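You operate a simulated robot arm through the tools that you are given. There is no shell and no other tool.

You run a simulated robot arm. Do the job below in one go: nothing can be reset, and whatever is moved stays where it is left.

## Task
Put the orange plastic block on the box side of the long table away on the ledge behind the float tank. Push the drawer of the long table shut. Take the teal box from the top of the glass bench and put it in the inside of the covers tray. Put the glass jar labelled "Cravindelo" from the table below the hopper on top of the bundle of white paper there and the glass jar marked "Gurandelo" in the drink cans drum. Fetch the box labelled "Folhanita" from the cardboard with purple tape and stand it on the green square on the low table. Take the toy block and put it on top of the orange probe on a cord. Do these in any order. Set down upright: glass jar, box.

It is judged by the outcome, as a careful person would: the job done as asked, and still so three seconds after it is handed in. It fails if anything else is knocked over, pushed out of place, dropped, spilled or broken. A push-on lid holds only when it is set on centred and level and pressed home; a screw cap is set on level and turned clockwise until tight.

## Robot
A 7-joint arm with a vacuum gripper on a trunk, on a base that drives. Base frame: it is fixed to the floor where the robot stands at the start and does not move with it; the origin is under the middle of the robot, x ahead of it, y to its left, z up. Lengths are in mm, angles in degrees, forces in N, time in s.
Its first joint turns from -149.0 to 149.0 degrees. Places, roughly: Drink cans drum [9500, -3700, 800]; brown box, orange box [10500, -2000, 1000]; bundle of white paper (21x15x4 cm) [12300, -3000, 900]; drawer of the long table [300, -2700, 700]; glass jar [12250, -2750, 1000]; green square on the low table (20x20 cm) [9380, 1560, 460]; inside of the covers tray (27x23 cm) [120, -3900, 1100]; ledge behind the float tank (29x15 cm) [-2240, -6180, 880]; orange plastic block (5x4x3 cm) [900, -3100, 800]; orange probe on a cord [-2750, -6000, 750]; teal box [0, -6750, 750]; toy block (5x5x5 cm) [-2900, -5700, 800]. Payload 1.06 kg.
Tool frame: the origin (TCP) lies in the middle of the cups' lips, and z points out of the cups. The gripper has 1 cup of 24 mm across, covering 24 by 24 mm (tool x, y); the bellows give 8 mm. With the vacuum on, a cup seals on a smooth face that it is pressed against (1 to 4 N); it does not hold porous or soft things. The pull reaches 23 N.
Orientation is that of the tool frame in the base frame, as [roll, pitch, yaw] about the fixed x, y, z axes, in that order (R = Rz(yaw) Ry(pitch) Rx(roll)). With the cups facing straight down, the tool's x points along the base's -x, its y along +y and its z along -z.

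## Interface
- The arm moves only by the tool move_arm. Its argument "series" is a list that holds one entry, the list of rows, each a list of 7 numbers: the shift along the base's x, y, z in mm, then the turn, a rotation vector about the base's x, y, z in degrees, then the vacuum: 1 switches it on, 0 off. In form: [[[dx, dy, dz, rx, ry, rz, valve], ...]]. A call has 1 to 20 rows; each row shifts and turns the commanded pose from where the row before left it. Each row takes 0.2 s and may step no farther than 50 mm and 8.6 degrees from the row before; otherwise, or with a gripper value out of range, the whole call is refused. A pose out of reach is approached as far as the arm can. The call stops where the force on the tool passes 40 N (or 10 N more than at its start, if that is more) or the arm is blocked; 0.2 s more then pass. The pull builds up within a second once a cup has sealed. Time passes only in rows, and 0.2 s behind the last, so rows that do not move give it time. It gives the time, the measured TCP pose, the force on the tool (base axes) and the pull of the vacuum at its end, in the units of the frame above (readings bear some noise), with the torque about the TCP (base axes, N m) and any sound that the robot's microphone picked up.
- Cameras (640 x 400 px; columns grow to the right, rows downward): "scene" is now at [40.9, 146.6, 1532]; the picture's right is [-0.27, -0.96, 0.00], its down [-0.48, 0.13, -0.87] and it looks along [0.84, -0.23, -0.50] (base axes); focal length 264 px, centre (320, 200). "wrist" rides on the gripper at [78, 19, -96] in the tool frame; the picture's right is [-0.24, 0.97, 0.00], its down [-0.71, -0.17, -0.69] and it looks along [-0.67, -0.16, 0.73] (tool axes); focal length 243 px, centre (320, 200).
- camera(camera): a new picture of that camera. The clock stands still meanwhile.
- raise_lower(by): slides the trunk up (or, below 0, down) by that many mm; the arm and the scene camera ride with it, the base frame stays. It gives what a move gives, with no picture.
- steer(legs): drives the robot by 1 to 6 legs, each [ahead, turn to the left] in mm and degrees, along the robot's own axes; the way and the turn of a leg run together, so that a leg with both is an arc; at most 1500 mm and 180 degrees a leg. The arm and the cameras ride along, it lands a little off, and it stops where it bumps. It gives what a move gives.
- head_to(pan, tilt): turns the head with the scene camera to pan (to the left, within 155 degrees either way) and tilt (down, from -29 to 69), counted from straight ahead of the robot. It gives what a move gives.
- pixel_to_xyz(camera, pixels): there is no depth. For up to 12 entries [column, row, z] of the newest picture of that camera ("zoom" is the newest enlarged one), the place [x, y] in the base frame at which the ray of that pixel passes the height z, good to about 2 mm. The clock stands still meanwhile.
- zoom(camera, box): a new picture of the part [left, top, right, bottom] of that camera's present view, enlarged. The clock stands still meanwhile.
- job_done(): hands the job in; it is judged then, once.

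Switch the vacuum off and draw the arm clear of the work before you hand the job in, unless the task says otherwise.

The tools are called after "Emit:" by a JSON object that holds its "method" and its "body". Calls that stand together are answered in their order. move_arm: Moves the arm, as the interface text tells. Its arguments: {"type":"object","properties":{"series":{"type":"array","items":{"type":"array","items":{"type":"array","items":{"type":"number"}}}}},"required":["series"]} The other tools are called the same way: raise_lower (by) slides the trunk up or down; steer (legs) drives the base; head_to (pan, tilt) turns the head that bears the scene camera; camera (camera) takes a picture; pixel_to_xyz (camera, pixels) gives the place at which the rays of pixels pass given heights; zoom (camera, box) takes an enlarged picture of a part of a camera's view; job_done () hands the job in.

At the start:

```text
clock: 0.0
eef_pos: [653.4, -178.6, 1091.4]
tool_rot: [179.9, -0.1, 180.0]
wrist_force: [0.5, 0.1, 0.6]
ft_torque: [0.0, 0.04, 0.01]
pull: 0.1
trunk travel left (down, up): [-575.0, 135.0]
robot x, y, heading: [0.5, 1.8, -0.0]
head pan, tilt: [-15.5, 29.8]
```

scene: 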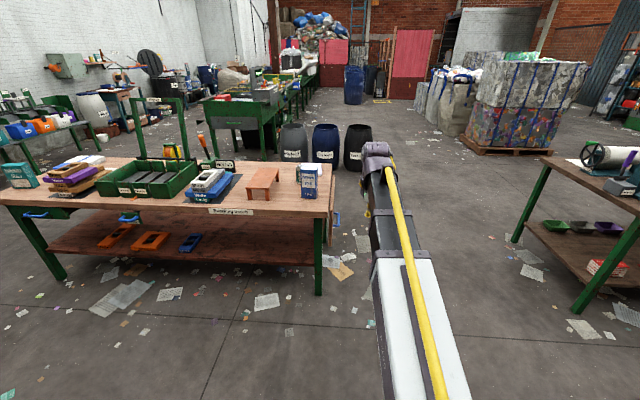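
wrist: 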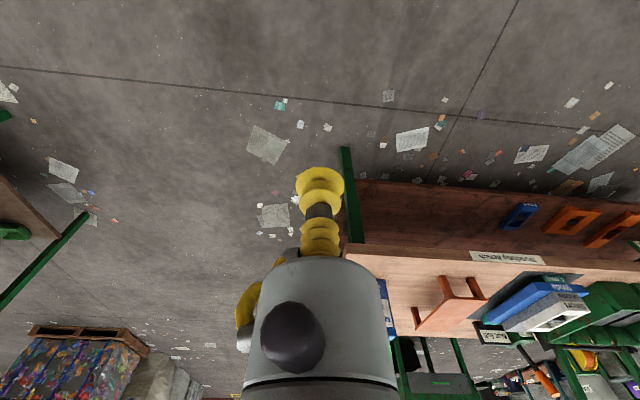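

I'll look around first: the start picture shows a table ahead-left; the long table should be to the right (y ≈ -2700). I pan the head to the right.

Emit:
{"method": "head_to", "body": {"pan": -80, "tilt": 25}}

Emit:
{"method": "camera", "body": {"camera": "scene"}}

```text
clock: 1.4
eef_pos: [654.6, -178.0, 1092.5]
tool_rot: [180.0, 0.0, 179.9]
wrist_force: [-0.7, -0.3, -0.8]
ft_torque: [0.01, 0.02, 0.01]
pull: 0.1
trunk travel left (down, up): [-575.0, 135.0]
robot x, y, heading: [0.5, -2.8, 0.1]
head pan, tilt: [-80.0, 25.0]
```

```text
taken
```

scene: 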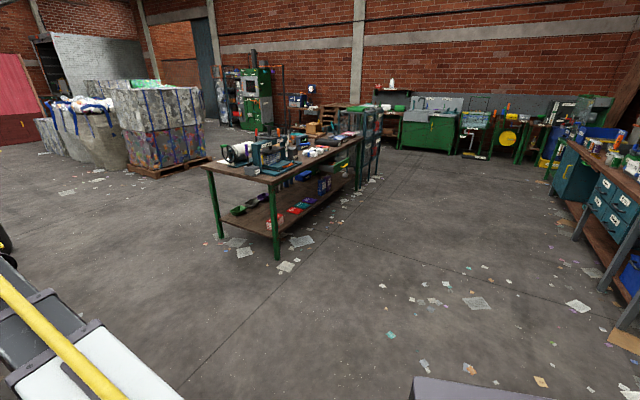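

The long table is in the middle (cols 200-380, rows 130-260). I zoom in on it and pan further for the rest of the surroundings.

Emit:
{"method": "zoom", "body": {"camera": "scene", "box": [190, 80, 400, 260]}}

Emit:
{"method": "pixel_to_xyz", "body": {"camera": "scene", "pixels": [[204, 168, 850], [277, 180, 850], [362, 137, 850], [277, 260, 0], [220, 237, 0], [360, 190, 0], [450, 155, 0], [400, 150, 0]]}}

Emit:
{"method": "head_to", "body": {"pan": -140, "tilt": 25}}

Emit:
{"method": "camera", "body": {"camera": "scene"}}

```text
2.22 times, centred on (295, 170) of scene
```

zoom: 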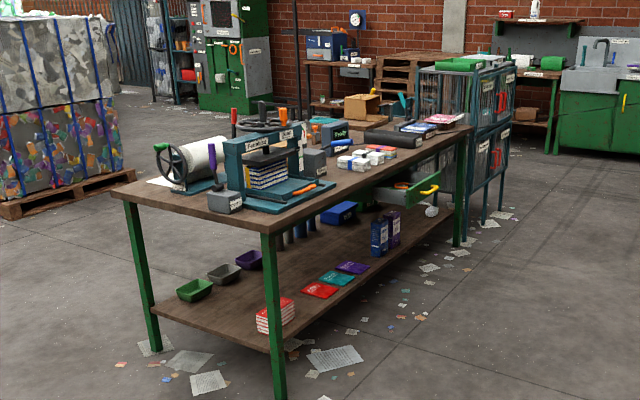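

```text
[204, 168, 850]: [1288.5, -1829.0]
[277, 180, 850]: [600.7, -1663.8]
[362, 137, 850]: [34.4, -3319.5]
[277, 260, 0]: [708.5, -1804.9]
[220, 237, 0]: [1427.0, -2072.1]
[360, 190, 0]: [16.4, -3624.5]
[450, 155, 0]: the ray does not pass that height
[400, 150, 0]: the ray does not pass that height
```

```text
clock: 2.6
eef_pos: [653.4, -178.8, 1093.3]
tool_rot: [180.0, -0.1, -180.0]
wrist_force: [-0.4, 0.6, 0.6]
ft_torque: [0.01, 0.01, -0.01]
pull: 0.1
trunk travel left (down, up): [-575.0, 135.0]
robot x, y, heading: [-0.9, 0.8, -0.1]
head pan, tilt: [-140.0, 25.0]
```

```text
taken
```

scene: 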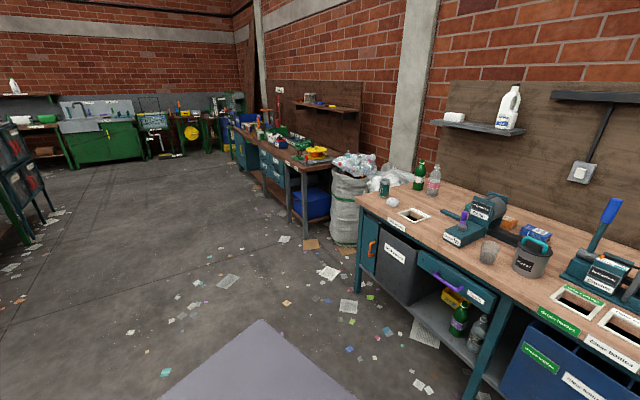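

The right side shows a workbench along the brick wall with the glass/float tank area far away. I take a zoomed view between the two to see the region of the glass bench and float tank.

Emit:
{"method": "head_to", "body": {"pan": -108, "tilt": 15}}

Emit:
{"method": "camera", "body": {"camera": "scene"}}

Emit:
{"method": "zoom", "body": {"camera": "scene", "box": [160, 80, 400, 230]}}

Emit:
{"method": "zoom", "body": {"camera": "scene", "box": [380, 80, 620, 230]}}

```text
clock: 3.6
eef_pos: [654.4, -178.4, 1092.6]
tool_rot: [-180.0, 0.0, 180.0]
wrist_force: [-0.5, 0.1, -0.7]
ft_torque: [-0.03, 0.0, -0.02]
pull: 0.1
trunk travel left (down, up): [-575.0, 135.0]
robot x, y, heading: [1.6, 3.9, 0.0]
head pan, tilt: [-108.0, 15.0]
```

```text
taken
```

scene: 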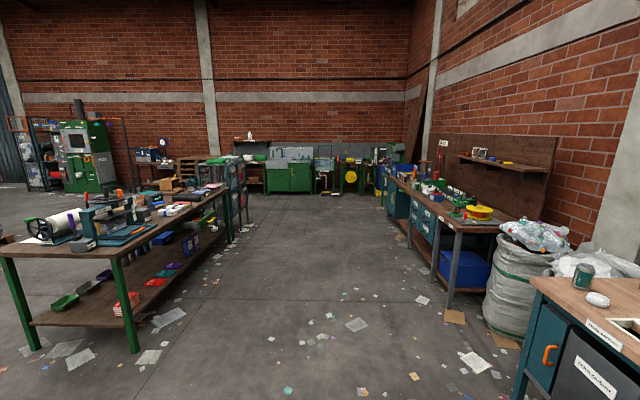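

```text
2.67 times, centred on (280, 155) of scene
```

zoom: 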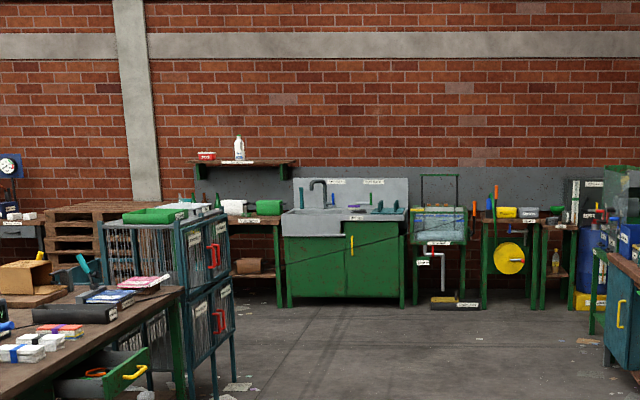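

```text
2.67 times, centred on (500, 155) of scene
```

zoom: 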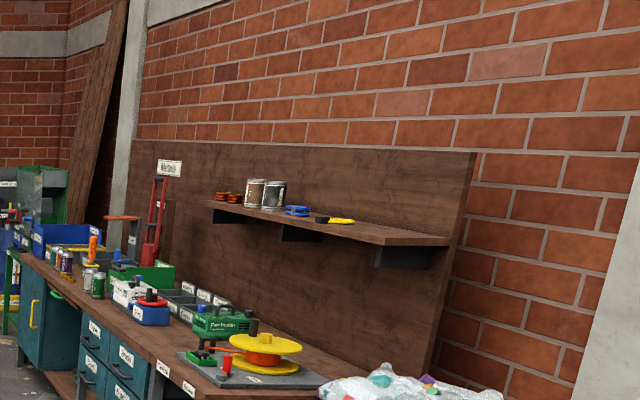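

The corridor between the long table and the right wall bench is visible. I measure some floor points of the furniture to plan the drive.

Emit:
{"method": "pixel_to_xyz", "body": {"camera": "scene", "pixels": [[138, 352, 0], [38, 352, 0], [230, 243, 0], [448, 307, 0], [490, 335, 0], [525, 398, 0], [535, 280, 850], [117, 256, 800], [2, 257, 800], [228, 190, 800], [410, 246, 0], [303, 193, 0]]}}

```text
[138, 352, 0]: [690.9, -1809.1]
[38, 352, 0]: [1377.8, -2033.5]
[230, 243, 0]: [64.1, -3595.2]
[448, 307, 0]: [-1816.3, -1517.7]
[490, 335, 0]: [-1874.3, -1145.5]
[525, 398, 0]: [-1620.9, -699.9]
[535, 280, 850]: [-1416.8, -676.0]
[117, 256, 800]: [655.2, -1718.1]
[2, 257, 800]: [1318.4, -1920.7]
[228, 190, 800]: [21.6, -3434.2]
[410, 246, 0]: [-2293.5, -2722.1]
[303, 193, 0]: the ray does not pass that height
```

Table corners suggest the long table is turned about 18°; the orange block lies near its far (east) edge, so I check the aisle between the table and the bales.

Emit:
{"method": "head_to", "body": {"pan": -60, "tilt": 20}}

Emit:
{"method": "camera", "body": {"camera": "scene"}}

Emit:
{"method": "zoom", "body": {"camera": "scene", "box": [300, 60, 540, 210]}}

```text
clock: 4.8
eef_pos: [655.5, -178.4, 1091.9]
tool_rot: [179.9, -0.1, 180.0]
wrist_force: [-0.2, 0.5, 0.6]
ft_torque: [0.02, -0.01, 0.0]
pull: 0.1
trunk travel left (down, up): [-575.0, 135.0]
robot x, y, heading: [-1.7, -3.4, 0.2]
head pan, tilt: [-60.0, 20.0]
```

```text
taken
```

scene: 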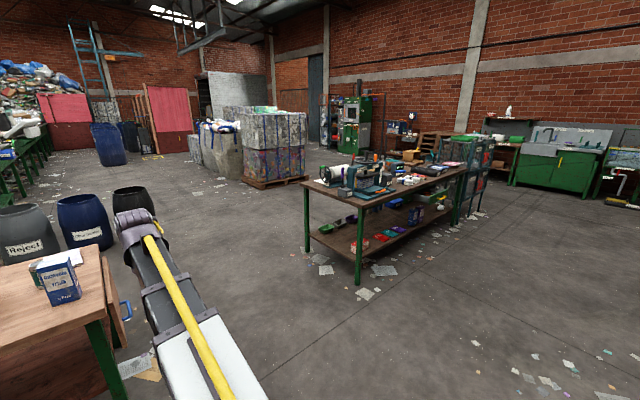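

```text
2.67 times, centred on (420, 135) of scene
```

zoom: 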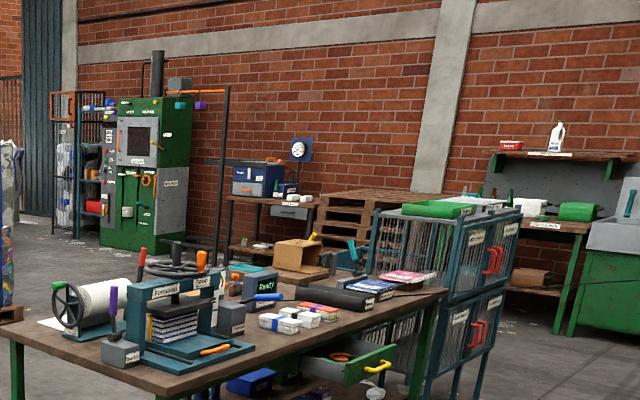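

I measure the pallet's corner and the table's near corner to see the width of the east aisle.

Emit:
{"method": "pixel_to_xyz", "body": {"camera": "scene", "pixels": [[258, 189, 0], [310, 179, 0], [308, 252, 0], [358, 285, 0], [120, 397, 0], [303, 182, 800], [78, 250, 0], [138, 240, 0]]}}

```text
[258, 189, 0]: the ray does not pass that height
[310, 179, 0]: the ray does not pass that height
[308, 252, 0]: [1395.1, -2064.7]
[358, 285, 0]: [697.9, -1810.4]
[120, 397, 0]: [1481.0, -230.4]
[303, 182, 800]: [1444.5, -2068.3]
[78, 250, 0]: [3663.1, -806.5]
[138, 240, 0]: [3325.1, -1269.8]
```

The aisle east of the table is about 2 m wide, so I raise the trunk for clearance and drive around the table's north end into that aisle.

Emit:
{"method": "raise_lower", "body": {"by": 100}}

Emit:
{"method": "steer", "body": {"legs": [[0, -37.4], [1200, 0], [1192, 0], [0, -62.1], [700, 0], [700, 0]]}}

Emit:
{"method": "head_to", "body": {"pan": -45, "tilt": 35}}

Emit:
{"method": "camera", "body": {"camera": "scene"}}

```text
clock: 6.1
eef_pos: [654.8, -177.6, 1191.3]
tool_rot: [180.0, 0.0, 179.9]
wrist_force: [0.2, 0.1, 0.5]
ft_torque: [0.02, 0.02, 0.01]
pull: 0.0
trunk travel left (down, up): [-675.0, 35.0]
robot x, y, heading: [3.6, -3.2, -0.1]
head pan, tilt: [-60.0, 20.0]
```

```text
clock: 29.2
eef_pos: [1178.9, -3419.8, 1192.5]
tool_rot: [180.0, 0.0, 75.8]
wrist_force: [-0.1, -0.5, -0.4]
ft_torque: [-0.01, -0.01, 0.01]
pull: 0.1
trunk travel left (down, up): [-675.0, 35.0]
robot x, y, heading: [1513.5, -2828.4, -104.6]
head pan, tilt: [-60.0, 20.0]
```

```text
clock: 30.0
eef_pos: [1178.9, -3419.2, 1192.1]
tool_rot: [-179.9, 0.0, 75.9]
wrist_force: [-0.3, 0.2, -0.2]
ft_torque: [0.02, 0.0, -0.03]
pull: 0.1
trunk travel left (down, up): [-675.0, 35.0]
robot x, y, heading: [1511.7, -2827.9, -104.4]
head pan, tilt: [-45.0, 35.0]
```

```text
taken
```

scene: 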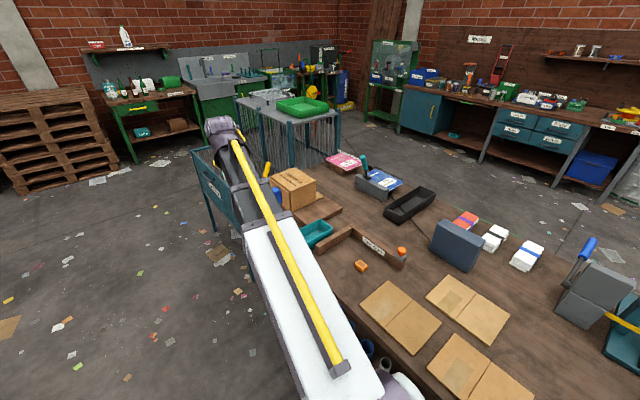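

The orange block is visible near pixel (361,266), next to a divider label at (373,245). I zoom in and measure.

Emit:
{"method": "zoom", "body": {"camera": "scene", "box": [280, 200, 460, 312]}}

Emit:
{"method": "pixel_to_xyz", "body": {"camera": "scene", "pixels": [[361, 266, 800], [361, 266, 830], [401, 250, 830], [330, 245, 830], [400, 270, 800], [340, 300, 800]]}}

```text
3.56 times, centred on (370, 256) of scene
```

zoom: 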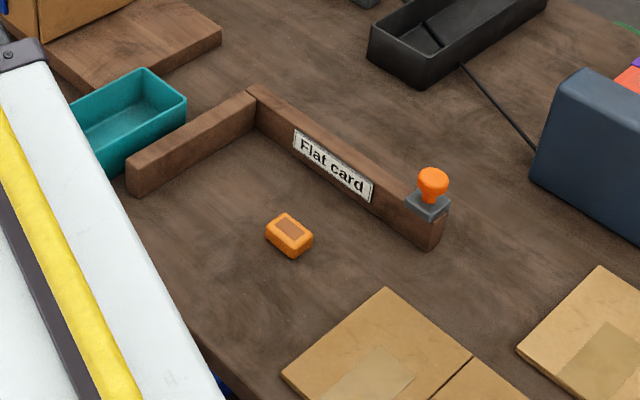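

```text
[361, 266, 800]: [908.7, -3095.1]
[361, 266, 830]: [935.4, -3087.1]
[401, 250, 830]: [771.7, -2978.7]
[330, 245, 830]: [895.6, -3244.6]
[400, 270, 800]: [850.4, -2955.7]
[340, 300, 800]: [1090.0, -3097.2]
```

The block lies at about (909,-3095), 660 mm from my axis. I turn the base right by ~37° so the tool comes over it, then look with the wrist camera.

Emit:
{"method": "steer", "body": {"legs": [[0, -36.7]]}}

Emit:
{"method": "head_to", "body": {"pan": -25, "tilt": 45}}

Emit:
{"method": "camera", "body": {"camera": "scene"}}

Emit:
{"method": "camera", "body": {"camera": "wrist"}}

```text
clock: 32.1
eef_pos: [893.1, -3107.7, 1192.6]
tool_rot: [-180.0, 0.1, 39.4]
wrist_force: [0.7, -0.2, -0.7]
ft_torque: [-0.03, 0.01, 0.01]
pull: 0.1
trunk travel left (down, up): [-675.0, 35.0]
robot x, y, heading: [1515.0, -2827.1, -141.1]
head pan, tilt: [-45.0, 35.0]
```

```text
clock: 32.9
eef_pos: [893.8, -3107.7, 1192.9]
tool_rot: [180.0, 0.0, 39.3]
wrist_force: [-0.1, -0.2, 0.4]
ft_torque: [0.01, -0.04, -0.01]
pull: 0.1
trunk travel left (down, up): [-675.0, 35.0]
robot x, y, heading: [1513.1, -2828.6, -140.9]
head pan, tilt: [-25.0, 45.0]
```

```text
taken
```

scene: 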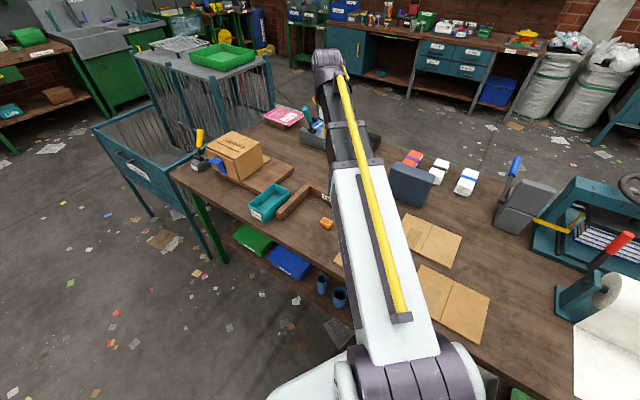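

```text
taken
```

wrist: 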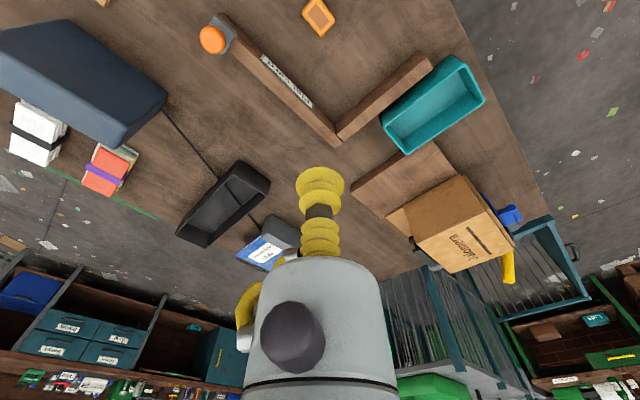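

The block shows at wrist pixel (318,16) and scene pixel (327,223). I measure it with both and zoom to see its top.

Emit:
{"method": "pixel_to_xyz", "body": {"camera": "wrist", "pixels": [[318, 16, 830], [318, 16, 800], [340, 145, 800]]}}

Emit:
{"method": "pixel_to_xyz", "body": {"camera": "scene", "pixels": [[327, 223, 830], [327, 223, 800], [208, 252, 800]]}}

Emit:
{"method": "zoom", "body": {"camera": "wrist", "box": [270, 0, 370, 62]}}

Emit:
{"method": "zoom", "body": {"camera": "scene", "box": [285, 195, 365, 245]}}

```text
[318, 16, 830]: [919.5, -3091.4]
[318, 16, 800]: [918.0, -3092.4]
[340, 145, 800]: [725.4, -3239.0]
```

```text
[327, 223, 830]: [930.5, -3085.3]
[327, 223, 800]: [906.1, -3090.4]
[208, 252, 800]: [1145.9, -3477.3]
```

```text
6.40 times, centred on (320, 31) of wrist
```

zoom: 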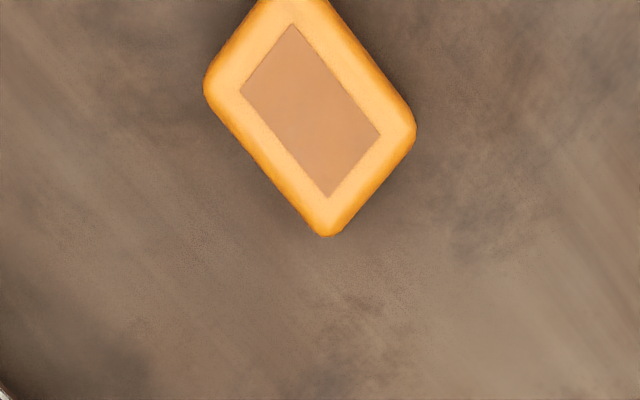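

```text
8.00 times, centred on (325, 220) of scene
```

zoom: 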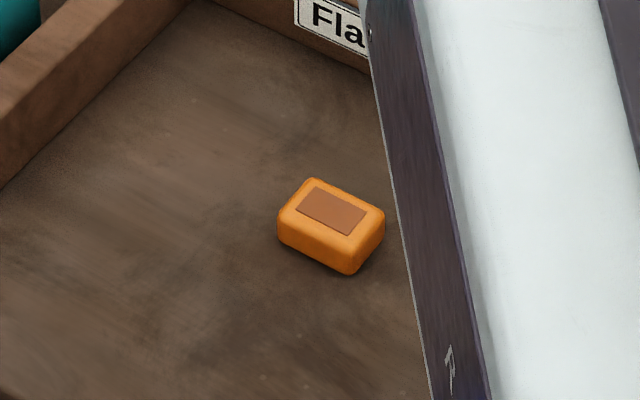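

Block centre is near (919,-3092) with its top around z≈817. I move over it and descend to about z=840.

Emit:
{"method": "move_arm", "body": {"series": [[[25, 16, -30, 0, 0, 0, 0], [0, 0, -50, 0, 0, 0, 0], [0, 0, -50, 0, 0, 0, 0], [0, 0, -50, 0, 0, 0, 0], [0, 0, -50, 0, 0, 0, 0], [0, 0, -50, 0, 0, 0, 0], [0, 0, -50, 0, 0, 0, 0], [0, 0, -20, 0, 0, 0, 0], [0, 0, 0, 0, 0, 0, 0]]]}}

Emit:
{"method": "camera", "body": {"camera": "wrist"}}

Emit:
{"method": "camera", "body": {"camera": "scene"}}

```text
clock: 34.9
eef_pos: [917.8, -3090.5, 843.6]
tool_rot: [179.9, 0.0, 39.4]
wrist_force: [0.1, 0.2, 0.7]
ft_torque: [0.0, -0.01, 0.01]
pull: 0.1
trunk travel left (down, up): [-675.0, 35.0]
robot x, y, heading: [1511.2, -2830.2, -140.9]
head pan, tilt: [-25.0, 45.0]
```

```text
taken
```

wrist: 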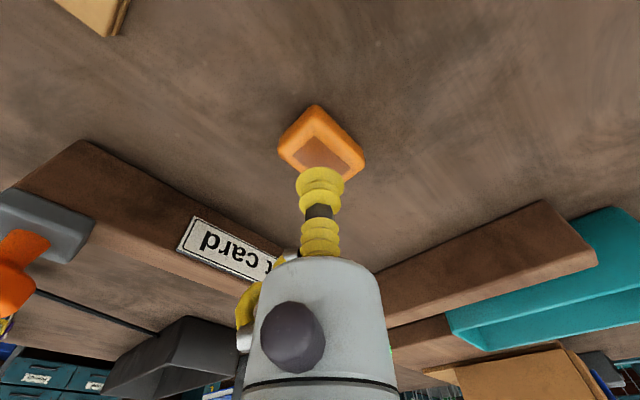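

```text
taken
```

scene: 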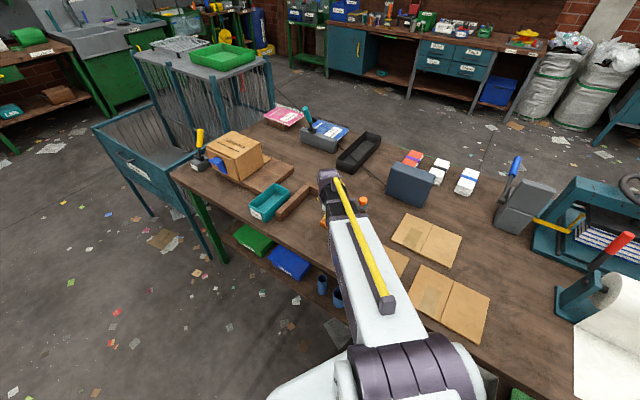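

The cup appears centred over the block top (centre ≈(321,155), matching the expected contact at z≈816). I descend gently with the vacuum on.

Emit:
{"method": "move_arm", "body": {"series": [[[1, -1, -15, 0, 0, 0, 1], [0, 0, -4, 0, 0, 0, 1], [0, 0, -3, 0, 0, 0, 1], [0, 0, -2, 0, 0, 0, 1], [0, 0, -2, 0, 0, 0, 1], [0, 0, 0, 0, 0, 0, 1]]]}}

```text
clock: 36.3
eef_pos: [919.9, -3093.2, 817.4]
tool_rot: [180.0, 0.1, 39.4]
wrist_force: [-4.2, 0.4, 16.3]
ft_torque: [-0.02, 0.02, -0.04]
pull: 22.8
trunk travel left (down, up): [-675.0, 35.0]
robot x, y, heading: [1510.7, -2827.1, -140.9]
head pan, tilt: [-25.0, 45.0]
```

The cup has sealed (pull 22.8 N). I lift the block.

Emit:
{"method": "move_arm", "body": {"series": [[[0, 0, 3, 0, 0, 0, 1], [0, 0, 20, 0, 0, 0, 1], [0, 0, 50, 0, 0, 0, 1], [0, 0, 50, 0, 0, 0, 1], [0, 0, 50, 0, 0, 0, 1], [0, 0, 50, 0, 0, 0, 1], [0, 0, 50, 0, 0, 0, 1], [0, 0, 50, 0, 0, 0, 1], [0, 0, 50, 0, 0, 0, 1], [0, 0, 0, 0, 0, 0, 1]]]}}

Emit:
{"method": "camera", "body": {"camera": "wrist"}}

Emit:
{"method": "camera", "body": {"camera": "scene"}}

```text
clock: 38.5
eef_pos: [921.9, -3095.6, 1189.9]
tool_rot: [-180.0, 0.0, 39.4]
wrist_force: [0.4, -0.2, -0.7]
ft_torque: [0.04, 0.02, -0.02]
pull: 23.1
trunk travel left (down, up): [-675.0, 35.0]
robot x, y, heading: [1510.3, -2831.8, -140.8]
head pan, tilt: [-25.0, 45.0]
```

```text
taken
```

wrist: 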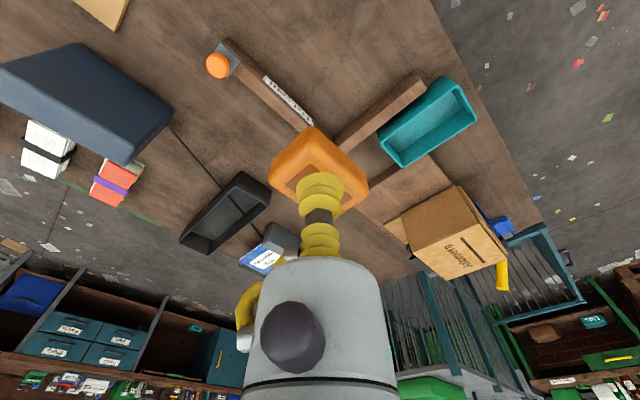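

```text
taken
```

scene: 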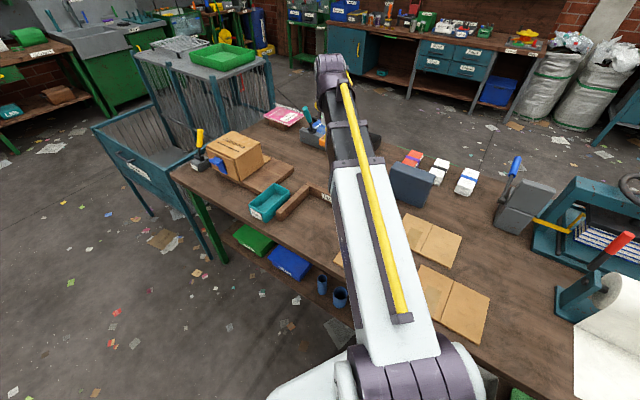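

The block is held and clear. Now I measure obstacles for the drive around the south end of the table (cages, glass bench, sink).

Emit:
{"method": "pixel_to_xyz", "body": {"camera": "scene", "pixels": [[150, 218, 0], [215, 261, 0], [227, 262, 0], [203, 150, 0], [12, 161, 0], [108, 123, 0], [125, 112, 0], [95, 125, 800], [190, 165, 800], [293, 66, 0], [310, 70, 0], [328, 77, 0]]}}

Emit:
{"method": "head_to", "body": {"pan": 30, "tilt": 30}}

Emit:
{"method": "camera", "body": {"camera": "scene"}}

```text
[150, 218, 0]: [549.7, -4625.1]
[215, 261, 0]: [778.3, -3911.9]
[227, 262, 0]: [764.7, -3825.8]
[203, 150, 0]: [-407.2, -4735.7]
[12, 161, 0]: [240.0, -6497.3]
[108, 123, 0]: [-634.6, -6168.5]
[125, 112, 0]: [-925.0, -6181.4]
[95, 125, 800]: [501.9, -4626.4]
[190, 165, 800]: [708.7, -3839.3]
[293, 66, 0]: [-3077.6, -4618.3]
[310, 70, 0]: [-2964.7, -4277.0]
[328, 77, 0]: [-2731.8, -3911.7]
```

```text
clock: 39.8
eef_pos: [921.5, -3093.6, 1189.3]
tool_rot: [-180.0, 0.0, 39.4]
wrist_force: [-0.6, -0.1, -0.1]
ft_torque: [0.06, -0.03, -0.03]
pull: 23.1
trunk travel left (down, up): [-675.0, 35.0]
robot x, y, heading: [1512.0, -2828.6, -140.8]
head pan, tilt: [30.0, 30.0]
```

```text
taken
```

scene: 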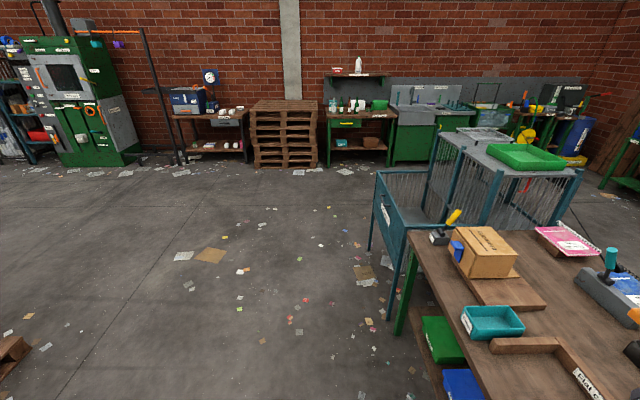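

Passage between the cage (south edge y≈-4750) and the sink (front y≈-6180) is about 1.4 m wide. I drive south along the aisle first.

Emit:
{"method": "steer", "body": {"legs": [[0, 43.3], [1200, 0], [1191, 0]]}}

```text
clock: 53.5
eef_pos: [1004.2, -5810.9, 1188.9]
tool_rot: [179.9, 0.0, 84.3]
wrist_force: [0.3, -0.6, -0.6]
ft_torque: [-0.03, -0.02, 0.01]
pull: 22.5
trunk travel left (down, up): [-675.0, 35.0]
robot x, y, heading: [1234.6, -5205.5, -95.7]
head pan, tilt: [30.0, 30.0]
```

Now I turn west and drive along the passage.

Emit:
{"method": "steer", "body": {"legs": [[0, -80.2], [1000, 0], [600, 0]]}}

Emit:
{"method": "head_to", "body": {"pan": 20, "tilt": 30}}

Emit:
{"method": "camera", "body": {"camera": "scene"}}

```text
clock: 65.1
eef_pos: [-997.0, -5168.3, 1189.5]
tool_rot: [179.9, 0.1, 3.1]
wrist_force: [0.0, 0.3, -0.5]
ft_torque: [0.02, 0.01, 0.01]
pull: 22.8
trunk travel left (down, up): [-675.0, 35.0]
robot x, y, heading: [-367.0, -5304.4, -176.8]
head pan, tilt: [30.0, 30.0]
```

```text
clock: 65.8
eef_pos: [-996.6, -5166.6, 1189.1]
tool_rot: [179.9, 0.0, 3.0]
wrist_force: [-0.5, 0.4, -1.5]
ft_torque: [-0.03, 0.02, -0.01]
pull: 23.3
trunk travel left (down, up): [-675.0, 35.0]
robot x, y, heading: [-362.4, -5304.1, -176.9]
head pan, tilt: [20.0, 30.0]
```

```text
taken
```

scene: 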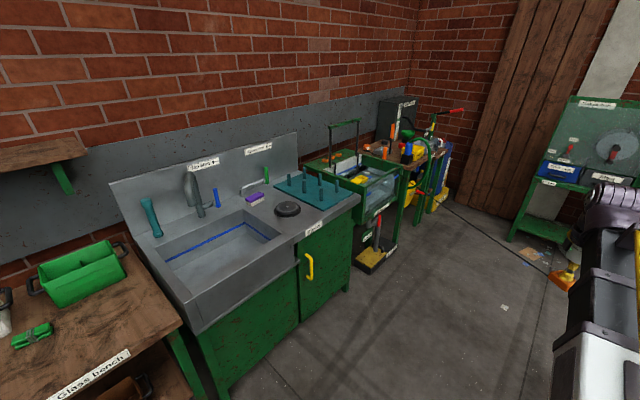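

The float tank is at roughly (365,180). I zoom in on it and the stuff beyond.

Emit:
{"method": "zoom", "body": {"camera": "scene", "box": [290, 90, 470, 210]}}

Emit:
{"method": "pixel_to_xyz", "body": {"camera": "scene", "pixels": [[300, 357, 0], [348, 293, 0], [388, 262, 0], [398, 240, 0], [520, 235, 0], [545, 290, 0], [420, 205, 0], [360, 200, 850], [430, 165, 800]]}}

```text
3.33 times, centred on (380, 150) of scene
```

zoom: 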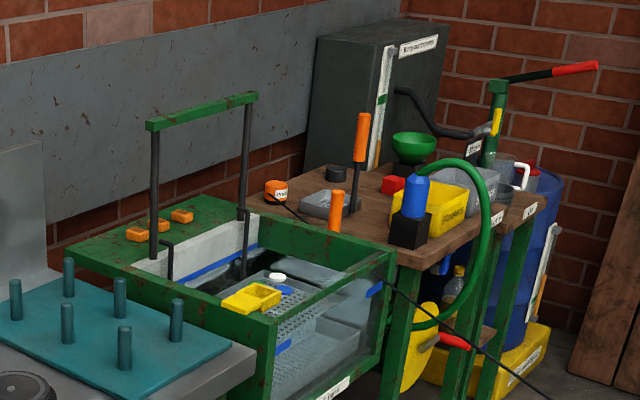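

```text
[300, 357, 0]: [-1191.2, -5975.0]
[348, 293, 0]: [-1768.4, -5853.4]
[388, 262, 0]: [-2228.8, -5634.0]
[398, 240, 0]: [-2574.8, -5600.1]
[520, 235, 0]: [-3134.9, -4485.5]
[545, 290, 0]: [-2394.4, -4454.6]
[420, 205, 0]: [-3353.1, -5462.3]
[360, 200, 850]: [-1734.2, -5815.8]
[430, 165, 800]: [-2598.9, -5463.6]
```

Orange blocks already sit on the ledge; a green gantry stands at the tank's rear edge. I drive closer and look again.

Emit:
{"method": "steer", "body": {"legs": [[0, -7], [1150, 0]]}}

Emit:
{"method": "head_to", "body": {"pan": 45, "tilt": 35}}

Emit:
{"method": "camera", "body": {"camera": "scene"}}

Emit:
{"method": "zoom", "body": {"camera": "scene", "box": [200, 60, 440, 260]}}

```text
clock: 72.3
eef_pos: [-2139.8, -5037.8, 1189.6]
tool_rot: [-180.0, 0.0, -2.6]
wrist_force: [0.2, 0.2, -0.3]
ft_torque: [-0.02, 0.02, -0.05]
pull: 22.8
trunk travel left (down, up): [-675.0, 35.0]
robot x, y, heading: [-1525.8, -5232.0, 177.4]
head pan, tilt: [20.0, 30.0]
```

```text
clock: 73.2
eef_pos: [-2139.8, -5037.8, 1190.1]
tool_rot: [-179.9, 0.0, -2.7]
wrist_force: [-0.1, -0.5, -0.1]
ft_torque: [0.03, -0.01, 0.0]
pull: 23.1
trunk travel left (down, up): [-675.0, 35.0]
robot x, y, heading: [-1524.5, -5233.1, 177.2]
head pan, tilt: [45.0, 35.0]
```

```text
taken
```

scene: 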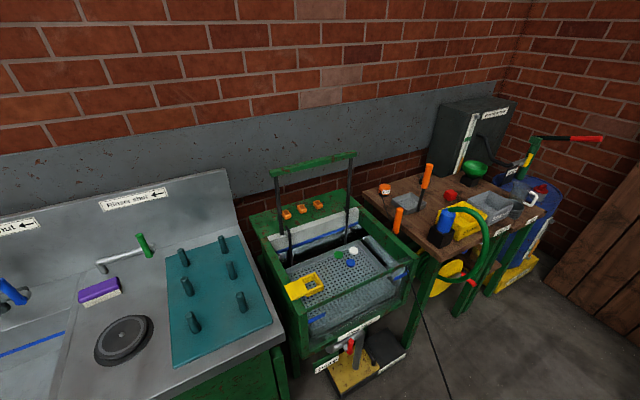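

```text
2.00 times, centred on (320, 160) of scene
```

zoom: 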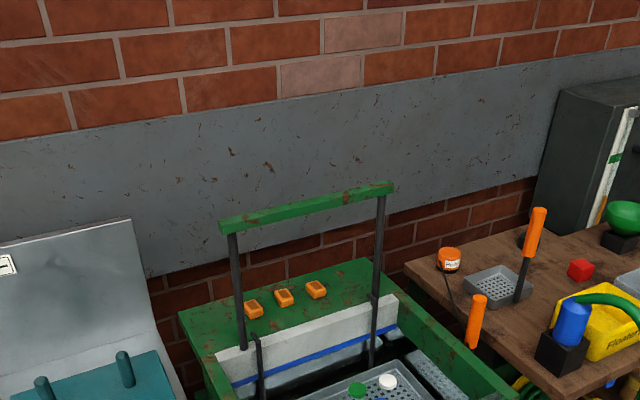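

Three orange blocks stand on the green ledge, the gantry bar in front of them. I measure ledge, blocks, gantry, probe and toy block.

Emit:
{"method": "pixel_to_xyz", "body": {"camera": "scene", "pixels": [[250, 217, 880], [344, 189, 880], [357, 207, 880], [268, 243, 880], [287, 214, 900], [302, 208, 900], [318, 204, 900], [280, 232, 880], [270, 173, 1200], [356, 154, 1200], [384, 188, 800], [450, 195, 800]]}}

Emit:
{"method": "zoom", "body": {"camera": "scene", "box": [240, 170, 370, 260]}}

Emit:
{"method": "camera", "body": {"camera": "wrist"}}

```text
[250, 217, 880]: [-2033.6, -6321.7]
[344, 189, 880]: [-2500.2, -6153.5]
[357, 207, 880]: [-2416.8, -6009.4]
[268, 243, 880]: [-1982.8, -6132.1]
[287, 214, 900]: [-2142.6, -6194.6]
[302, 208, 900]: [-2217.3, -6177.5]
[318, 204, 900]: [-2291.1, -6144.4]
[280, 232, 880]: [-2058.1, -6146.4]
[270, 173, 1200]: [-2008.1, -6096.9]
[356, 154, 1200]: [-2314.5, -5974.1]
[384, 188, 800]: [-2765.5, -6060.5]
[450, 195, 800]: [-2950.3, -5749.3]
```

```text
4.44 times, centred on (305, 215) of scene
```

zoom: 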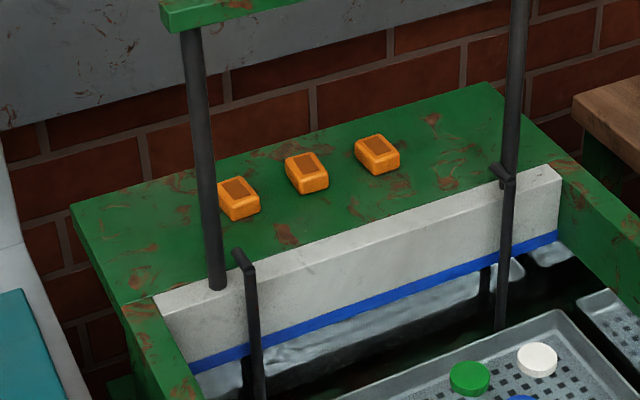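

```text
taken
```

wrist: 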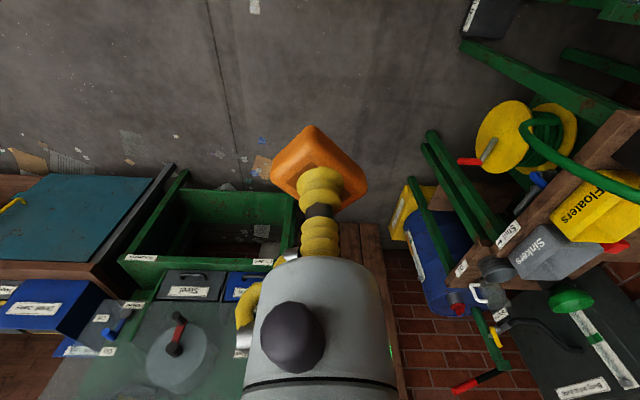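

I check how the block sits in the cup (its yaw relative to the tool) with a zoom of the wrist camera.

Emit:
{"method": "zoom", "body": {"camera": "wrist", "box": [256, 110, 384, 190]}}

```text
5.00 times, centred on (320, 150) of wrist
```

zoom: 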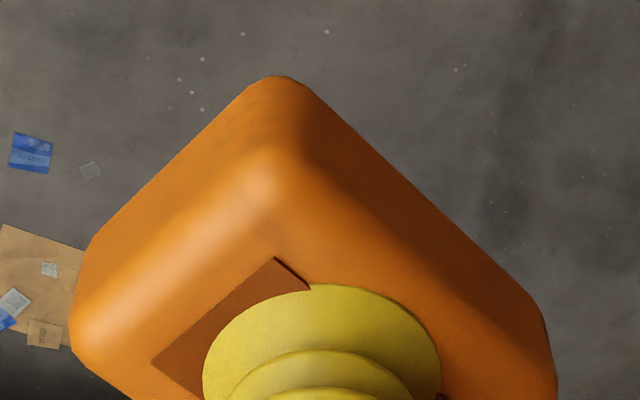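

I get the patch edge points and block outline in base coordinates at the top height (≈1187).

Emit:
{"method": "pixel_to_xyz", "body": {"camera": "zoom", "pixels": [[152, 360, 1187], [275, 258, 1187], [310, 290, 1187], [75, 300, 1187], [270, 170, 1187], [100, 230, 1165], [270, 80, 1165], [540, 310, 1165]]}}

```text
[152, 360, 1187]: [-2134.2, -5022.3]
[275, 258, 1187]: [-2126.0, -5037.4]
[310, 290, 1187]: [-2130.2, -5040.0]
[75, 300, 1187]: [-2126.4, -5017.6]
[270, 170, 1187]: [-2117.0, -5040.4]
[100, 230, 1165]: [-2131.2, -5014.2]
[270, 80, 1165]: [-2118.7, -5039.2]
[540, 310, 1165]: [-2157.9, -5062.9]
```

The block's long side is at ~30° in base now (tool yaw −2.7°). Next I work out the gantry's geometry: I query its rays at several heights before moving to a second viewpoint.

Emit:
{"method": "camera", "body": {"camera": "scene"}}

Emit:
{"method": "pixel_to_xyz", "body": {"camera": "scene", "pixels": [[272, 172, 1100], [272, 172, 1200], [272, 172, 1300], [355, 156, 1100], [355, 156, 1200], [355, 156, 1300], [287, 262, 800], [287, 262, 880], [346, 242, 800], [346, 242, 880], [408, 258, 880], [292, 342, 880]]}}

Emit:
{"method": "zoom", "body": {"camera": "scene", "box": [250, 140, 430, 365]}}

```text
taken
```

scene: 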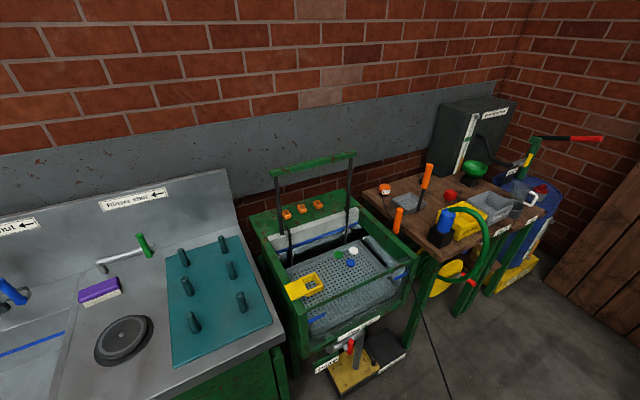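

```text
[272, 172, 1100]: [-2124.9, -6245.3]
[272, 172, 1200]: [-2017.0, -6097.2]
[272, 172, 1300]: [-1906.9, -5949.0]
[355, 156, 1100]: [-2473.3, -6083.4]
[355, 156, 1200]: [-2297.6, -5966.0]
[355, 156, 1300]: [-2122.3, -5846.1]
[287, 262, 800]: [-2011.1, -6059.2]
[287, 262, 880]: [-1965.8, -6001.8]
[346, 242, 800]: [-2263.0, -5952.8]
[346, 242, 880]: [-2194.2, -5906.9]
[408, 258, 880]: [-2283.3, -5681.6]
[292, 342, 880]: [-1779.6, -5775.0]
```

```text
1.78 times, centred on (340, 252) of scene
```

zoom: 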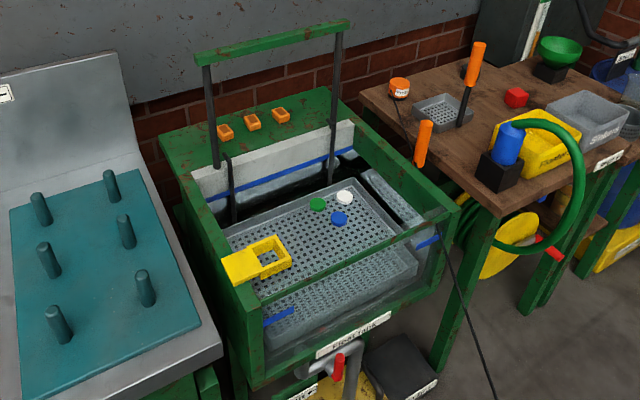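

Estimated gantry: bar at z≈1165 between posts near (-2055,-6149) and (-2359,-6007), in front of the blocks. I drive a bit further west for a second viewpoint before turning toward the tank.

Emit:
{"method": "steer", "body": {"legs": [[0, -3.6], [450, 0]]}}

Emit:
{"method": "head_to", "body": {"pan": 75, "tilt": 40}}

Emit:
{"method": "camera", "body": {"camera": "scene"}}

```text
clock: 76.4
eef_pos: [-2573.0, -4955.4, 1188.8]
tool_rot: [-180.0, 0.0, -5.8]
wrist_force: [-0.7, -1.2, -0.5]
ft_torque: [0.0, -0.03, -0.05]
pull: 22.7
trunk travel left (down, up): [-675.0, 35.0]
robot x, y, heading: [-1969.6, -5182.8, 173.9]
head pan, tilt: [45.0, 35.0]
```

```text
clock: 77.3
eef_pos: [-2573.2, -4954.6, 1189.3]
tool_rot: [-180.0, -0.1, -5.8]
wrist_force: [0.8, 0.0, -1.3]
ft_torque: [0.01, -0.03, -0.02]
pull: 22.9
trunk travel left (down, up): [-675.0, 35.0]
robot x, y, heading: [-1968.9, -5187.7, 174.0]
head pan, tilt: [75.0, 40.0]
```

```text
taken
```

scene: 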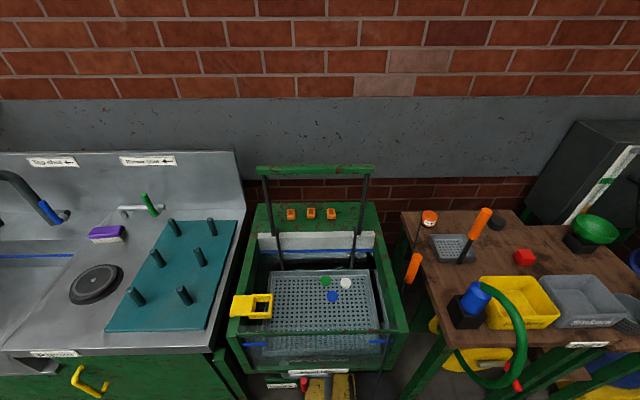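

Good frontal view. I zoom on the ledge and gantry and measure key points.

Emit:
{"method": "zoom", "body": {"camera": "scene", "box": [230, 150, 410, 290]}}

Emit:
{"method": "pixel_to_xyz", "body": {"camera": "scene", "pixels": [[258, 170, 1100], [258, 170, 1200], [373, 170, 1100], [373, 170, 1200], [259, 206, 880], [376, 203, 880], [259, 233, 880], [376, 231, 880], [291, 214, 905], [311, 213, 905], [331, 213, 905], [360, 214, 880]]}}

```text
2.86 times, centred on (320, 220) of scene
```

zoom: 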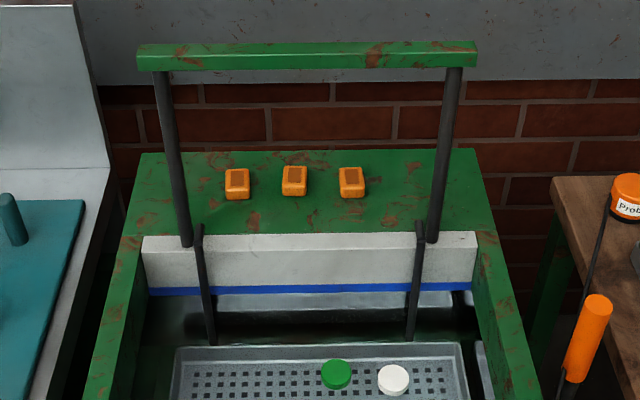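

```text
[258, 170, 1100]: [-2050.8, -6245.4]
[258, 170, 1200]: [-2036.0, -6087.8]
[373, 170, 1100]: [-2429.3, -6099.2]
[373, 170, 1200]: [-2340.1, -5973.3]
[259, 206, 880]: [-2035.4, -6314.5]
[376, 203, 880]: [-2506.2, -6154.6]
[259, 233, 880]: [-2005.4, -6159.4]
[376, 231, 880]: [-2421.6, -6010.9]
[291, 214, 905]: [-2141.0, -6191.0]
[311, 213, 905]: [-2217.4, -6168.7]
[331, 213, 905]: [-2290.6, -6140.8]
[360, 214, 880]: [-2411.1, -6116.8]
```

Measurements: the bar runs from ≈(-2041,-6138) to (-2376,-6011) at z≈1168, blocks about 90 mm behind it. I look at my own wrist to measure how high it stands above the TCP.

Emit:
{"method": "pixel_to_xyz", "body": {"camera": "scene", "pixels": [[273, 236, 890], [359, 234, 890], [264, 176, 1150], [367, 175, 1150], [281, 268, 850], [345, 267, 850], [245, 340, 880], [393, 332, 880], [228, 340, 880], [407, 330, 880]]}}

Emit:
{"method": "head_to", "body": {"pan": -15, "tilt": 25}}

Emit:
{"method": "camera", "body": {"camera": "scene"}}

Emit:
{"method": "zoom", "body": {"camera": "scene", "box": [240, 100, 480, 400]}}

```text
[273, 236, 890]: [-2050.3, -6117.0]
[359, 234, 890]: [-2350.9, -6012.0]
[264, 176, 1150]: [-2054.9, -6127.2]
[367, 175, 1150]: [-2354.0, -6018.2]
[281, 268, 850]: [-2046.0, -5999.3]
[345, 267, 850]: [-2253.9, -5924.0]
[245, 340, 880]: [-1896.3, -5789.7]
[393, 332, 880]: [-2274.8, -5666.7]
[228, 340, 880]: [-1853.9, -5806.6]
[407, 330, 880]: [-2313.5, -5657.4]
```

```text
clock: 79.0
eef_pos: [-2572.6, -4955.6, 1188.9]
tool_rot: [180.0, 0.0, -5.9]
wrist_force: [-0.2, -0.3, -0.5]
ft_torque: [0.02, 0.02, 0.02]
pull: 22.7
trunk travel left (down, up): [-675.0, 35.0]
robot x, y, heading: [-1969.1, -5188.2, 174.0]
head pan, tilt: [-15.0, 25.0]
```

```text
taken
```

scene: 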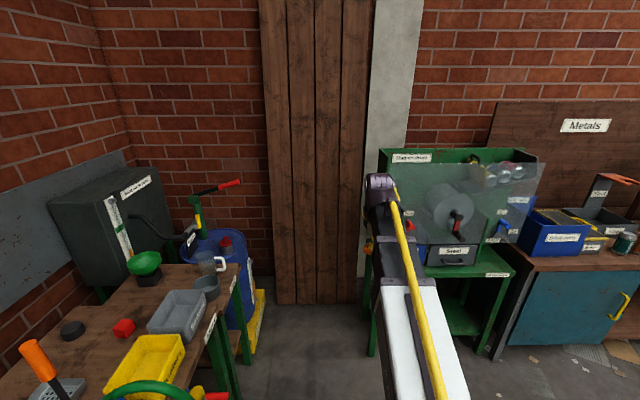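

```text
1.33 times, centred on (360, 250) of scene
```

zoom: 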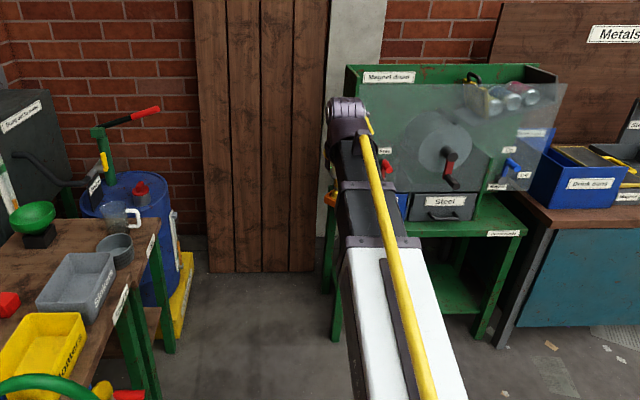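

Posts stand at ≈(-2052,-6121) and (-2352,-6014), bar underside ≈1158; my wrist top is ~225 mm above the TCP, so I'll need to reach under the bar with a tilted tool. I back up to a standing point north-east of the tank, first turning so that reversing goes to (-1782,-5370).

Emit:
{"method": "steer", "body": {"legs": [[0, -38], [-261, 0], [0, 112.4]]}}

Emit:
{"method": "head_to", "body": {"pan": -5, "tilt": 42}}

Emit:
{"method": "camera", "body": {"camera": "scene"}}

```text
clock: 87.4
eef_pos: [-2146.5, -5900.7, 1191.1]
tool_rot: [-180.0, 0.0, 70.8]
wrist_force: [-1.0, 0.6, 0.3]
ft_torque: [-0.03, 0.01, 0.03]
pull: 22.5
trunk travel left (down, up): [-675.0, 35.0]
robot x, y, heading: [-1781.4, -5362.8, -109.0]
head pan, tilt: [-15.0, 25.0]
```

```text
clock: 88.2
eef_pos: [-2146.4, -5900.9, 1189.0]
tool_rot: [180.0, 0.0, 70.9]
wrist_force: [-0.3, -0.8, -0.9]
ft_torque: [0.03, 0.01, 0.01]
pull: 23.9
trunk travel left (down, up): [-675.0, 35.0]
robot x, y, heading: [-1781.2, -5367.1, -109.1]
head pan, tilt: [-5.0, 42.0]
```

```text
taken
```

scene: 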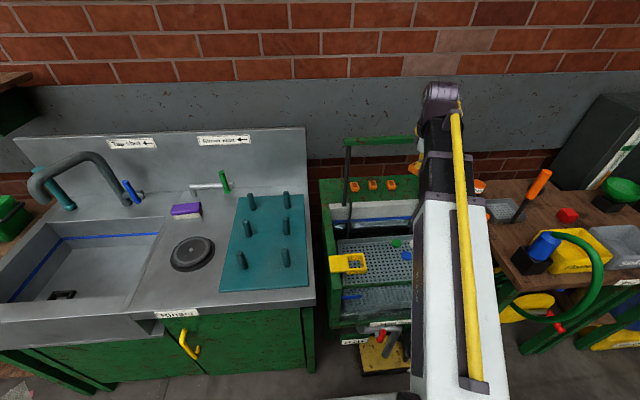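

I stand well placed (north-east of the tank). Now I lower the trunk by 140 so the forearm comes in level under the bar.

Emit:
{"method": "raise_lower", "body": {"by": -140}}

Emit:
{"method": "move_arm", "body": {"series": [[[-30, -16, 0, 0, 0, -8.2, 1], [-30, -16, 0, 0, 0, -8.2, 1], [-30, -17, 0, 0, 0, -8.2, 1], [-30, -17, 0, 0, 0, -8.2, 1], [-9, 0, 0, 0, 0, 0, 1], [0, 0, 0, -6, 6, 0, 1], [0, 0, 0, -6, 6, 0, 1], [0, 0, 0, -6, 6, 0, 1], [0, 0, 0, -6, 6, 0, 1], [0, 0, 0, 0, 0, 0, 1]]]}}

Emit:
{"method": "camera", "body": {"camera": "scene"}}

Emit:
{"method": "camera", "body": {"camera": "wrist"}}

```text
clock: 89.9
eef_pos: [-2146.0, -5901.4, 1050.5]
tool_rot: [-179.9, 0.0, 70.8]
wrist_force: [-0.1, -0.5, 0.1]
ft_torque: [0.03, 0.02, 0.01]
pull: 23.5
trunk travel left (down, up): [-535.0, 175.0]
robot x, y, heading: [-1783.5, -5368.2, -109.4]
head pan, tilt: [-5.0, 42.0]
```

```text
clock: 92.1
eef_pos: [-2276.0, -5967.5, 1049.8]
tool_rot: [175.3, 33.8, 36.5]
wrist_force: [-0.1, -0.3, -0.7]
ft_torque: [0.0, -0.02, -0.01]
pull: 22.8
trunk travel left (down, up): [-535.0, 175.0]
robot x, y, heading: [-1779.5, -5364.1, -109.6]
head pan, tilt: [-5.0, 42.0]
```

```text
taken
```

scene: 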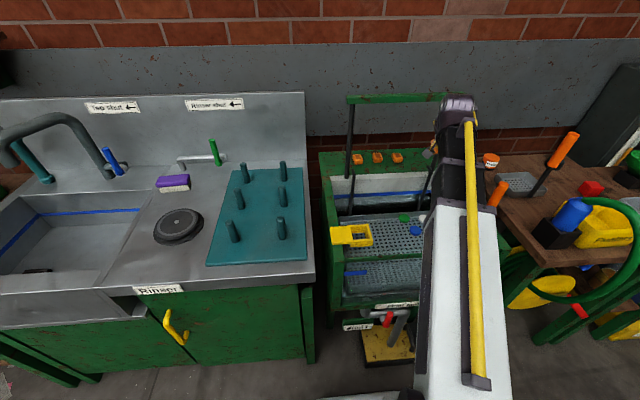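

```text
taken
```

wrist: 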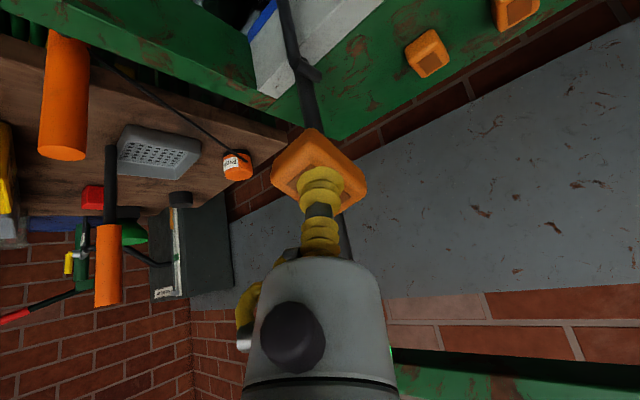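

The tilt works. I lower in front of the window to z≈935 and look again before advancing under the bar.

Emit:
{"method": "move_arm", "body": {"series": [[[0, 0, -45, 0, 0, 0, 1], [0, 0, -45, 0, 0, 0, 1], [0, 0, -24, 0, 0, 0, 1], [0, 0, 0, 0, 0, 0, 1]]]}}

Emit:
{"method": "camera", "body": {"camera": "scene"}}

Emit:
{"method": "zoom", "body": {"camera": "scene", "box": [310, 70, 530, 290]}}

Emit:
{"method": "camera", "body": {"camera": "wrist"}}

```text
clock: 93.1
eef_pos: [-2277.7, -5968.4, 934.7]
tool_rot: [175.3, 33.7, 36.6]
wrist_force: [-0.3, -0.4, -0.9]
ft_torque: [-0.01, 0.02, -0.02]
pull: 22.2
trunk travel left (down, up): [-535.0, 175.0]
robot x, y, heading: [-1777.7, -5369.4, -109.3]
head pan, tilt: [-5.0, 42.0]
```

```text
taken
```

scene: 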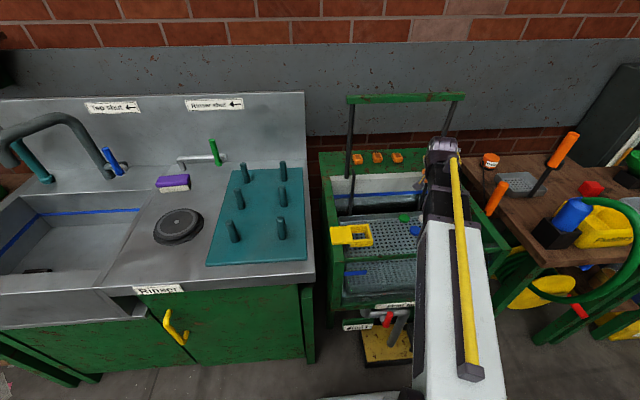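

```text
1.82 times, centred on (420, 180) of scene
```

zoom: 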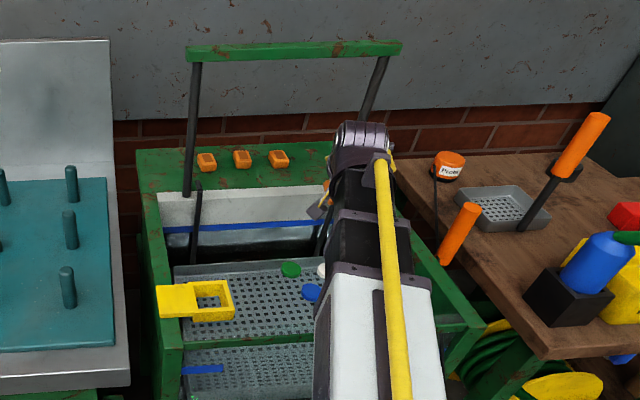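

```text
taken
```

wrist: 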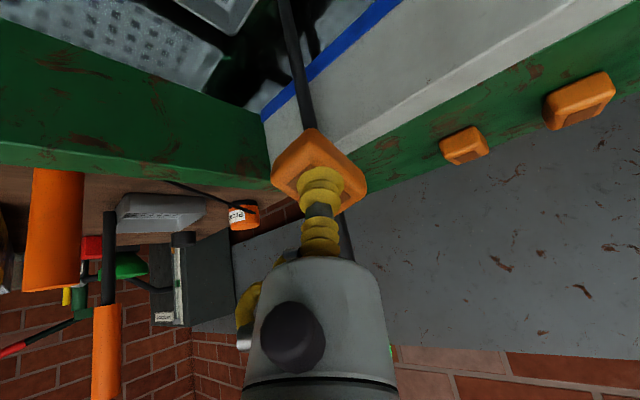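

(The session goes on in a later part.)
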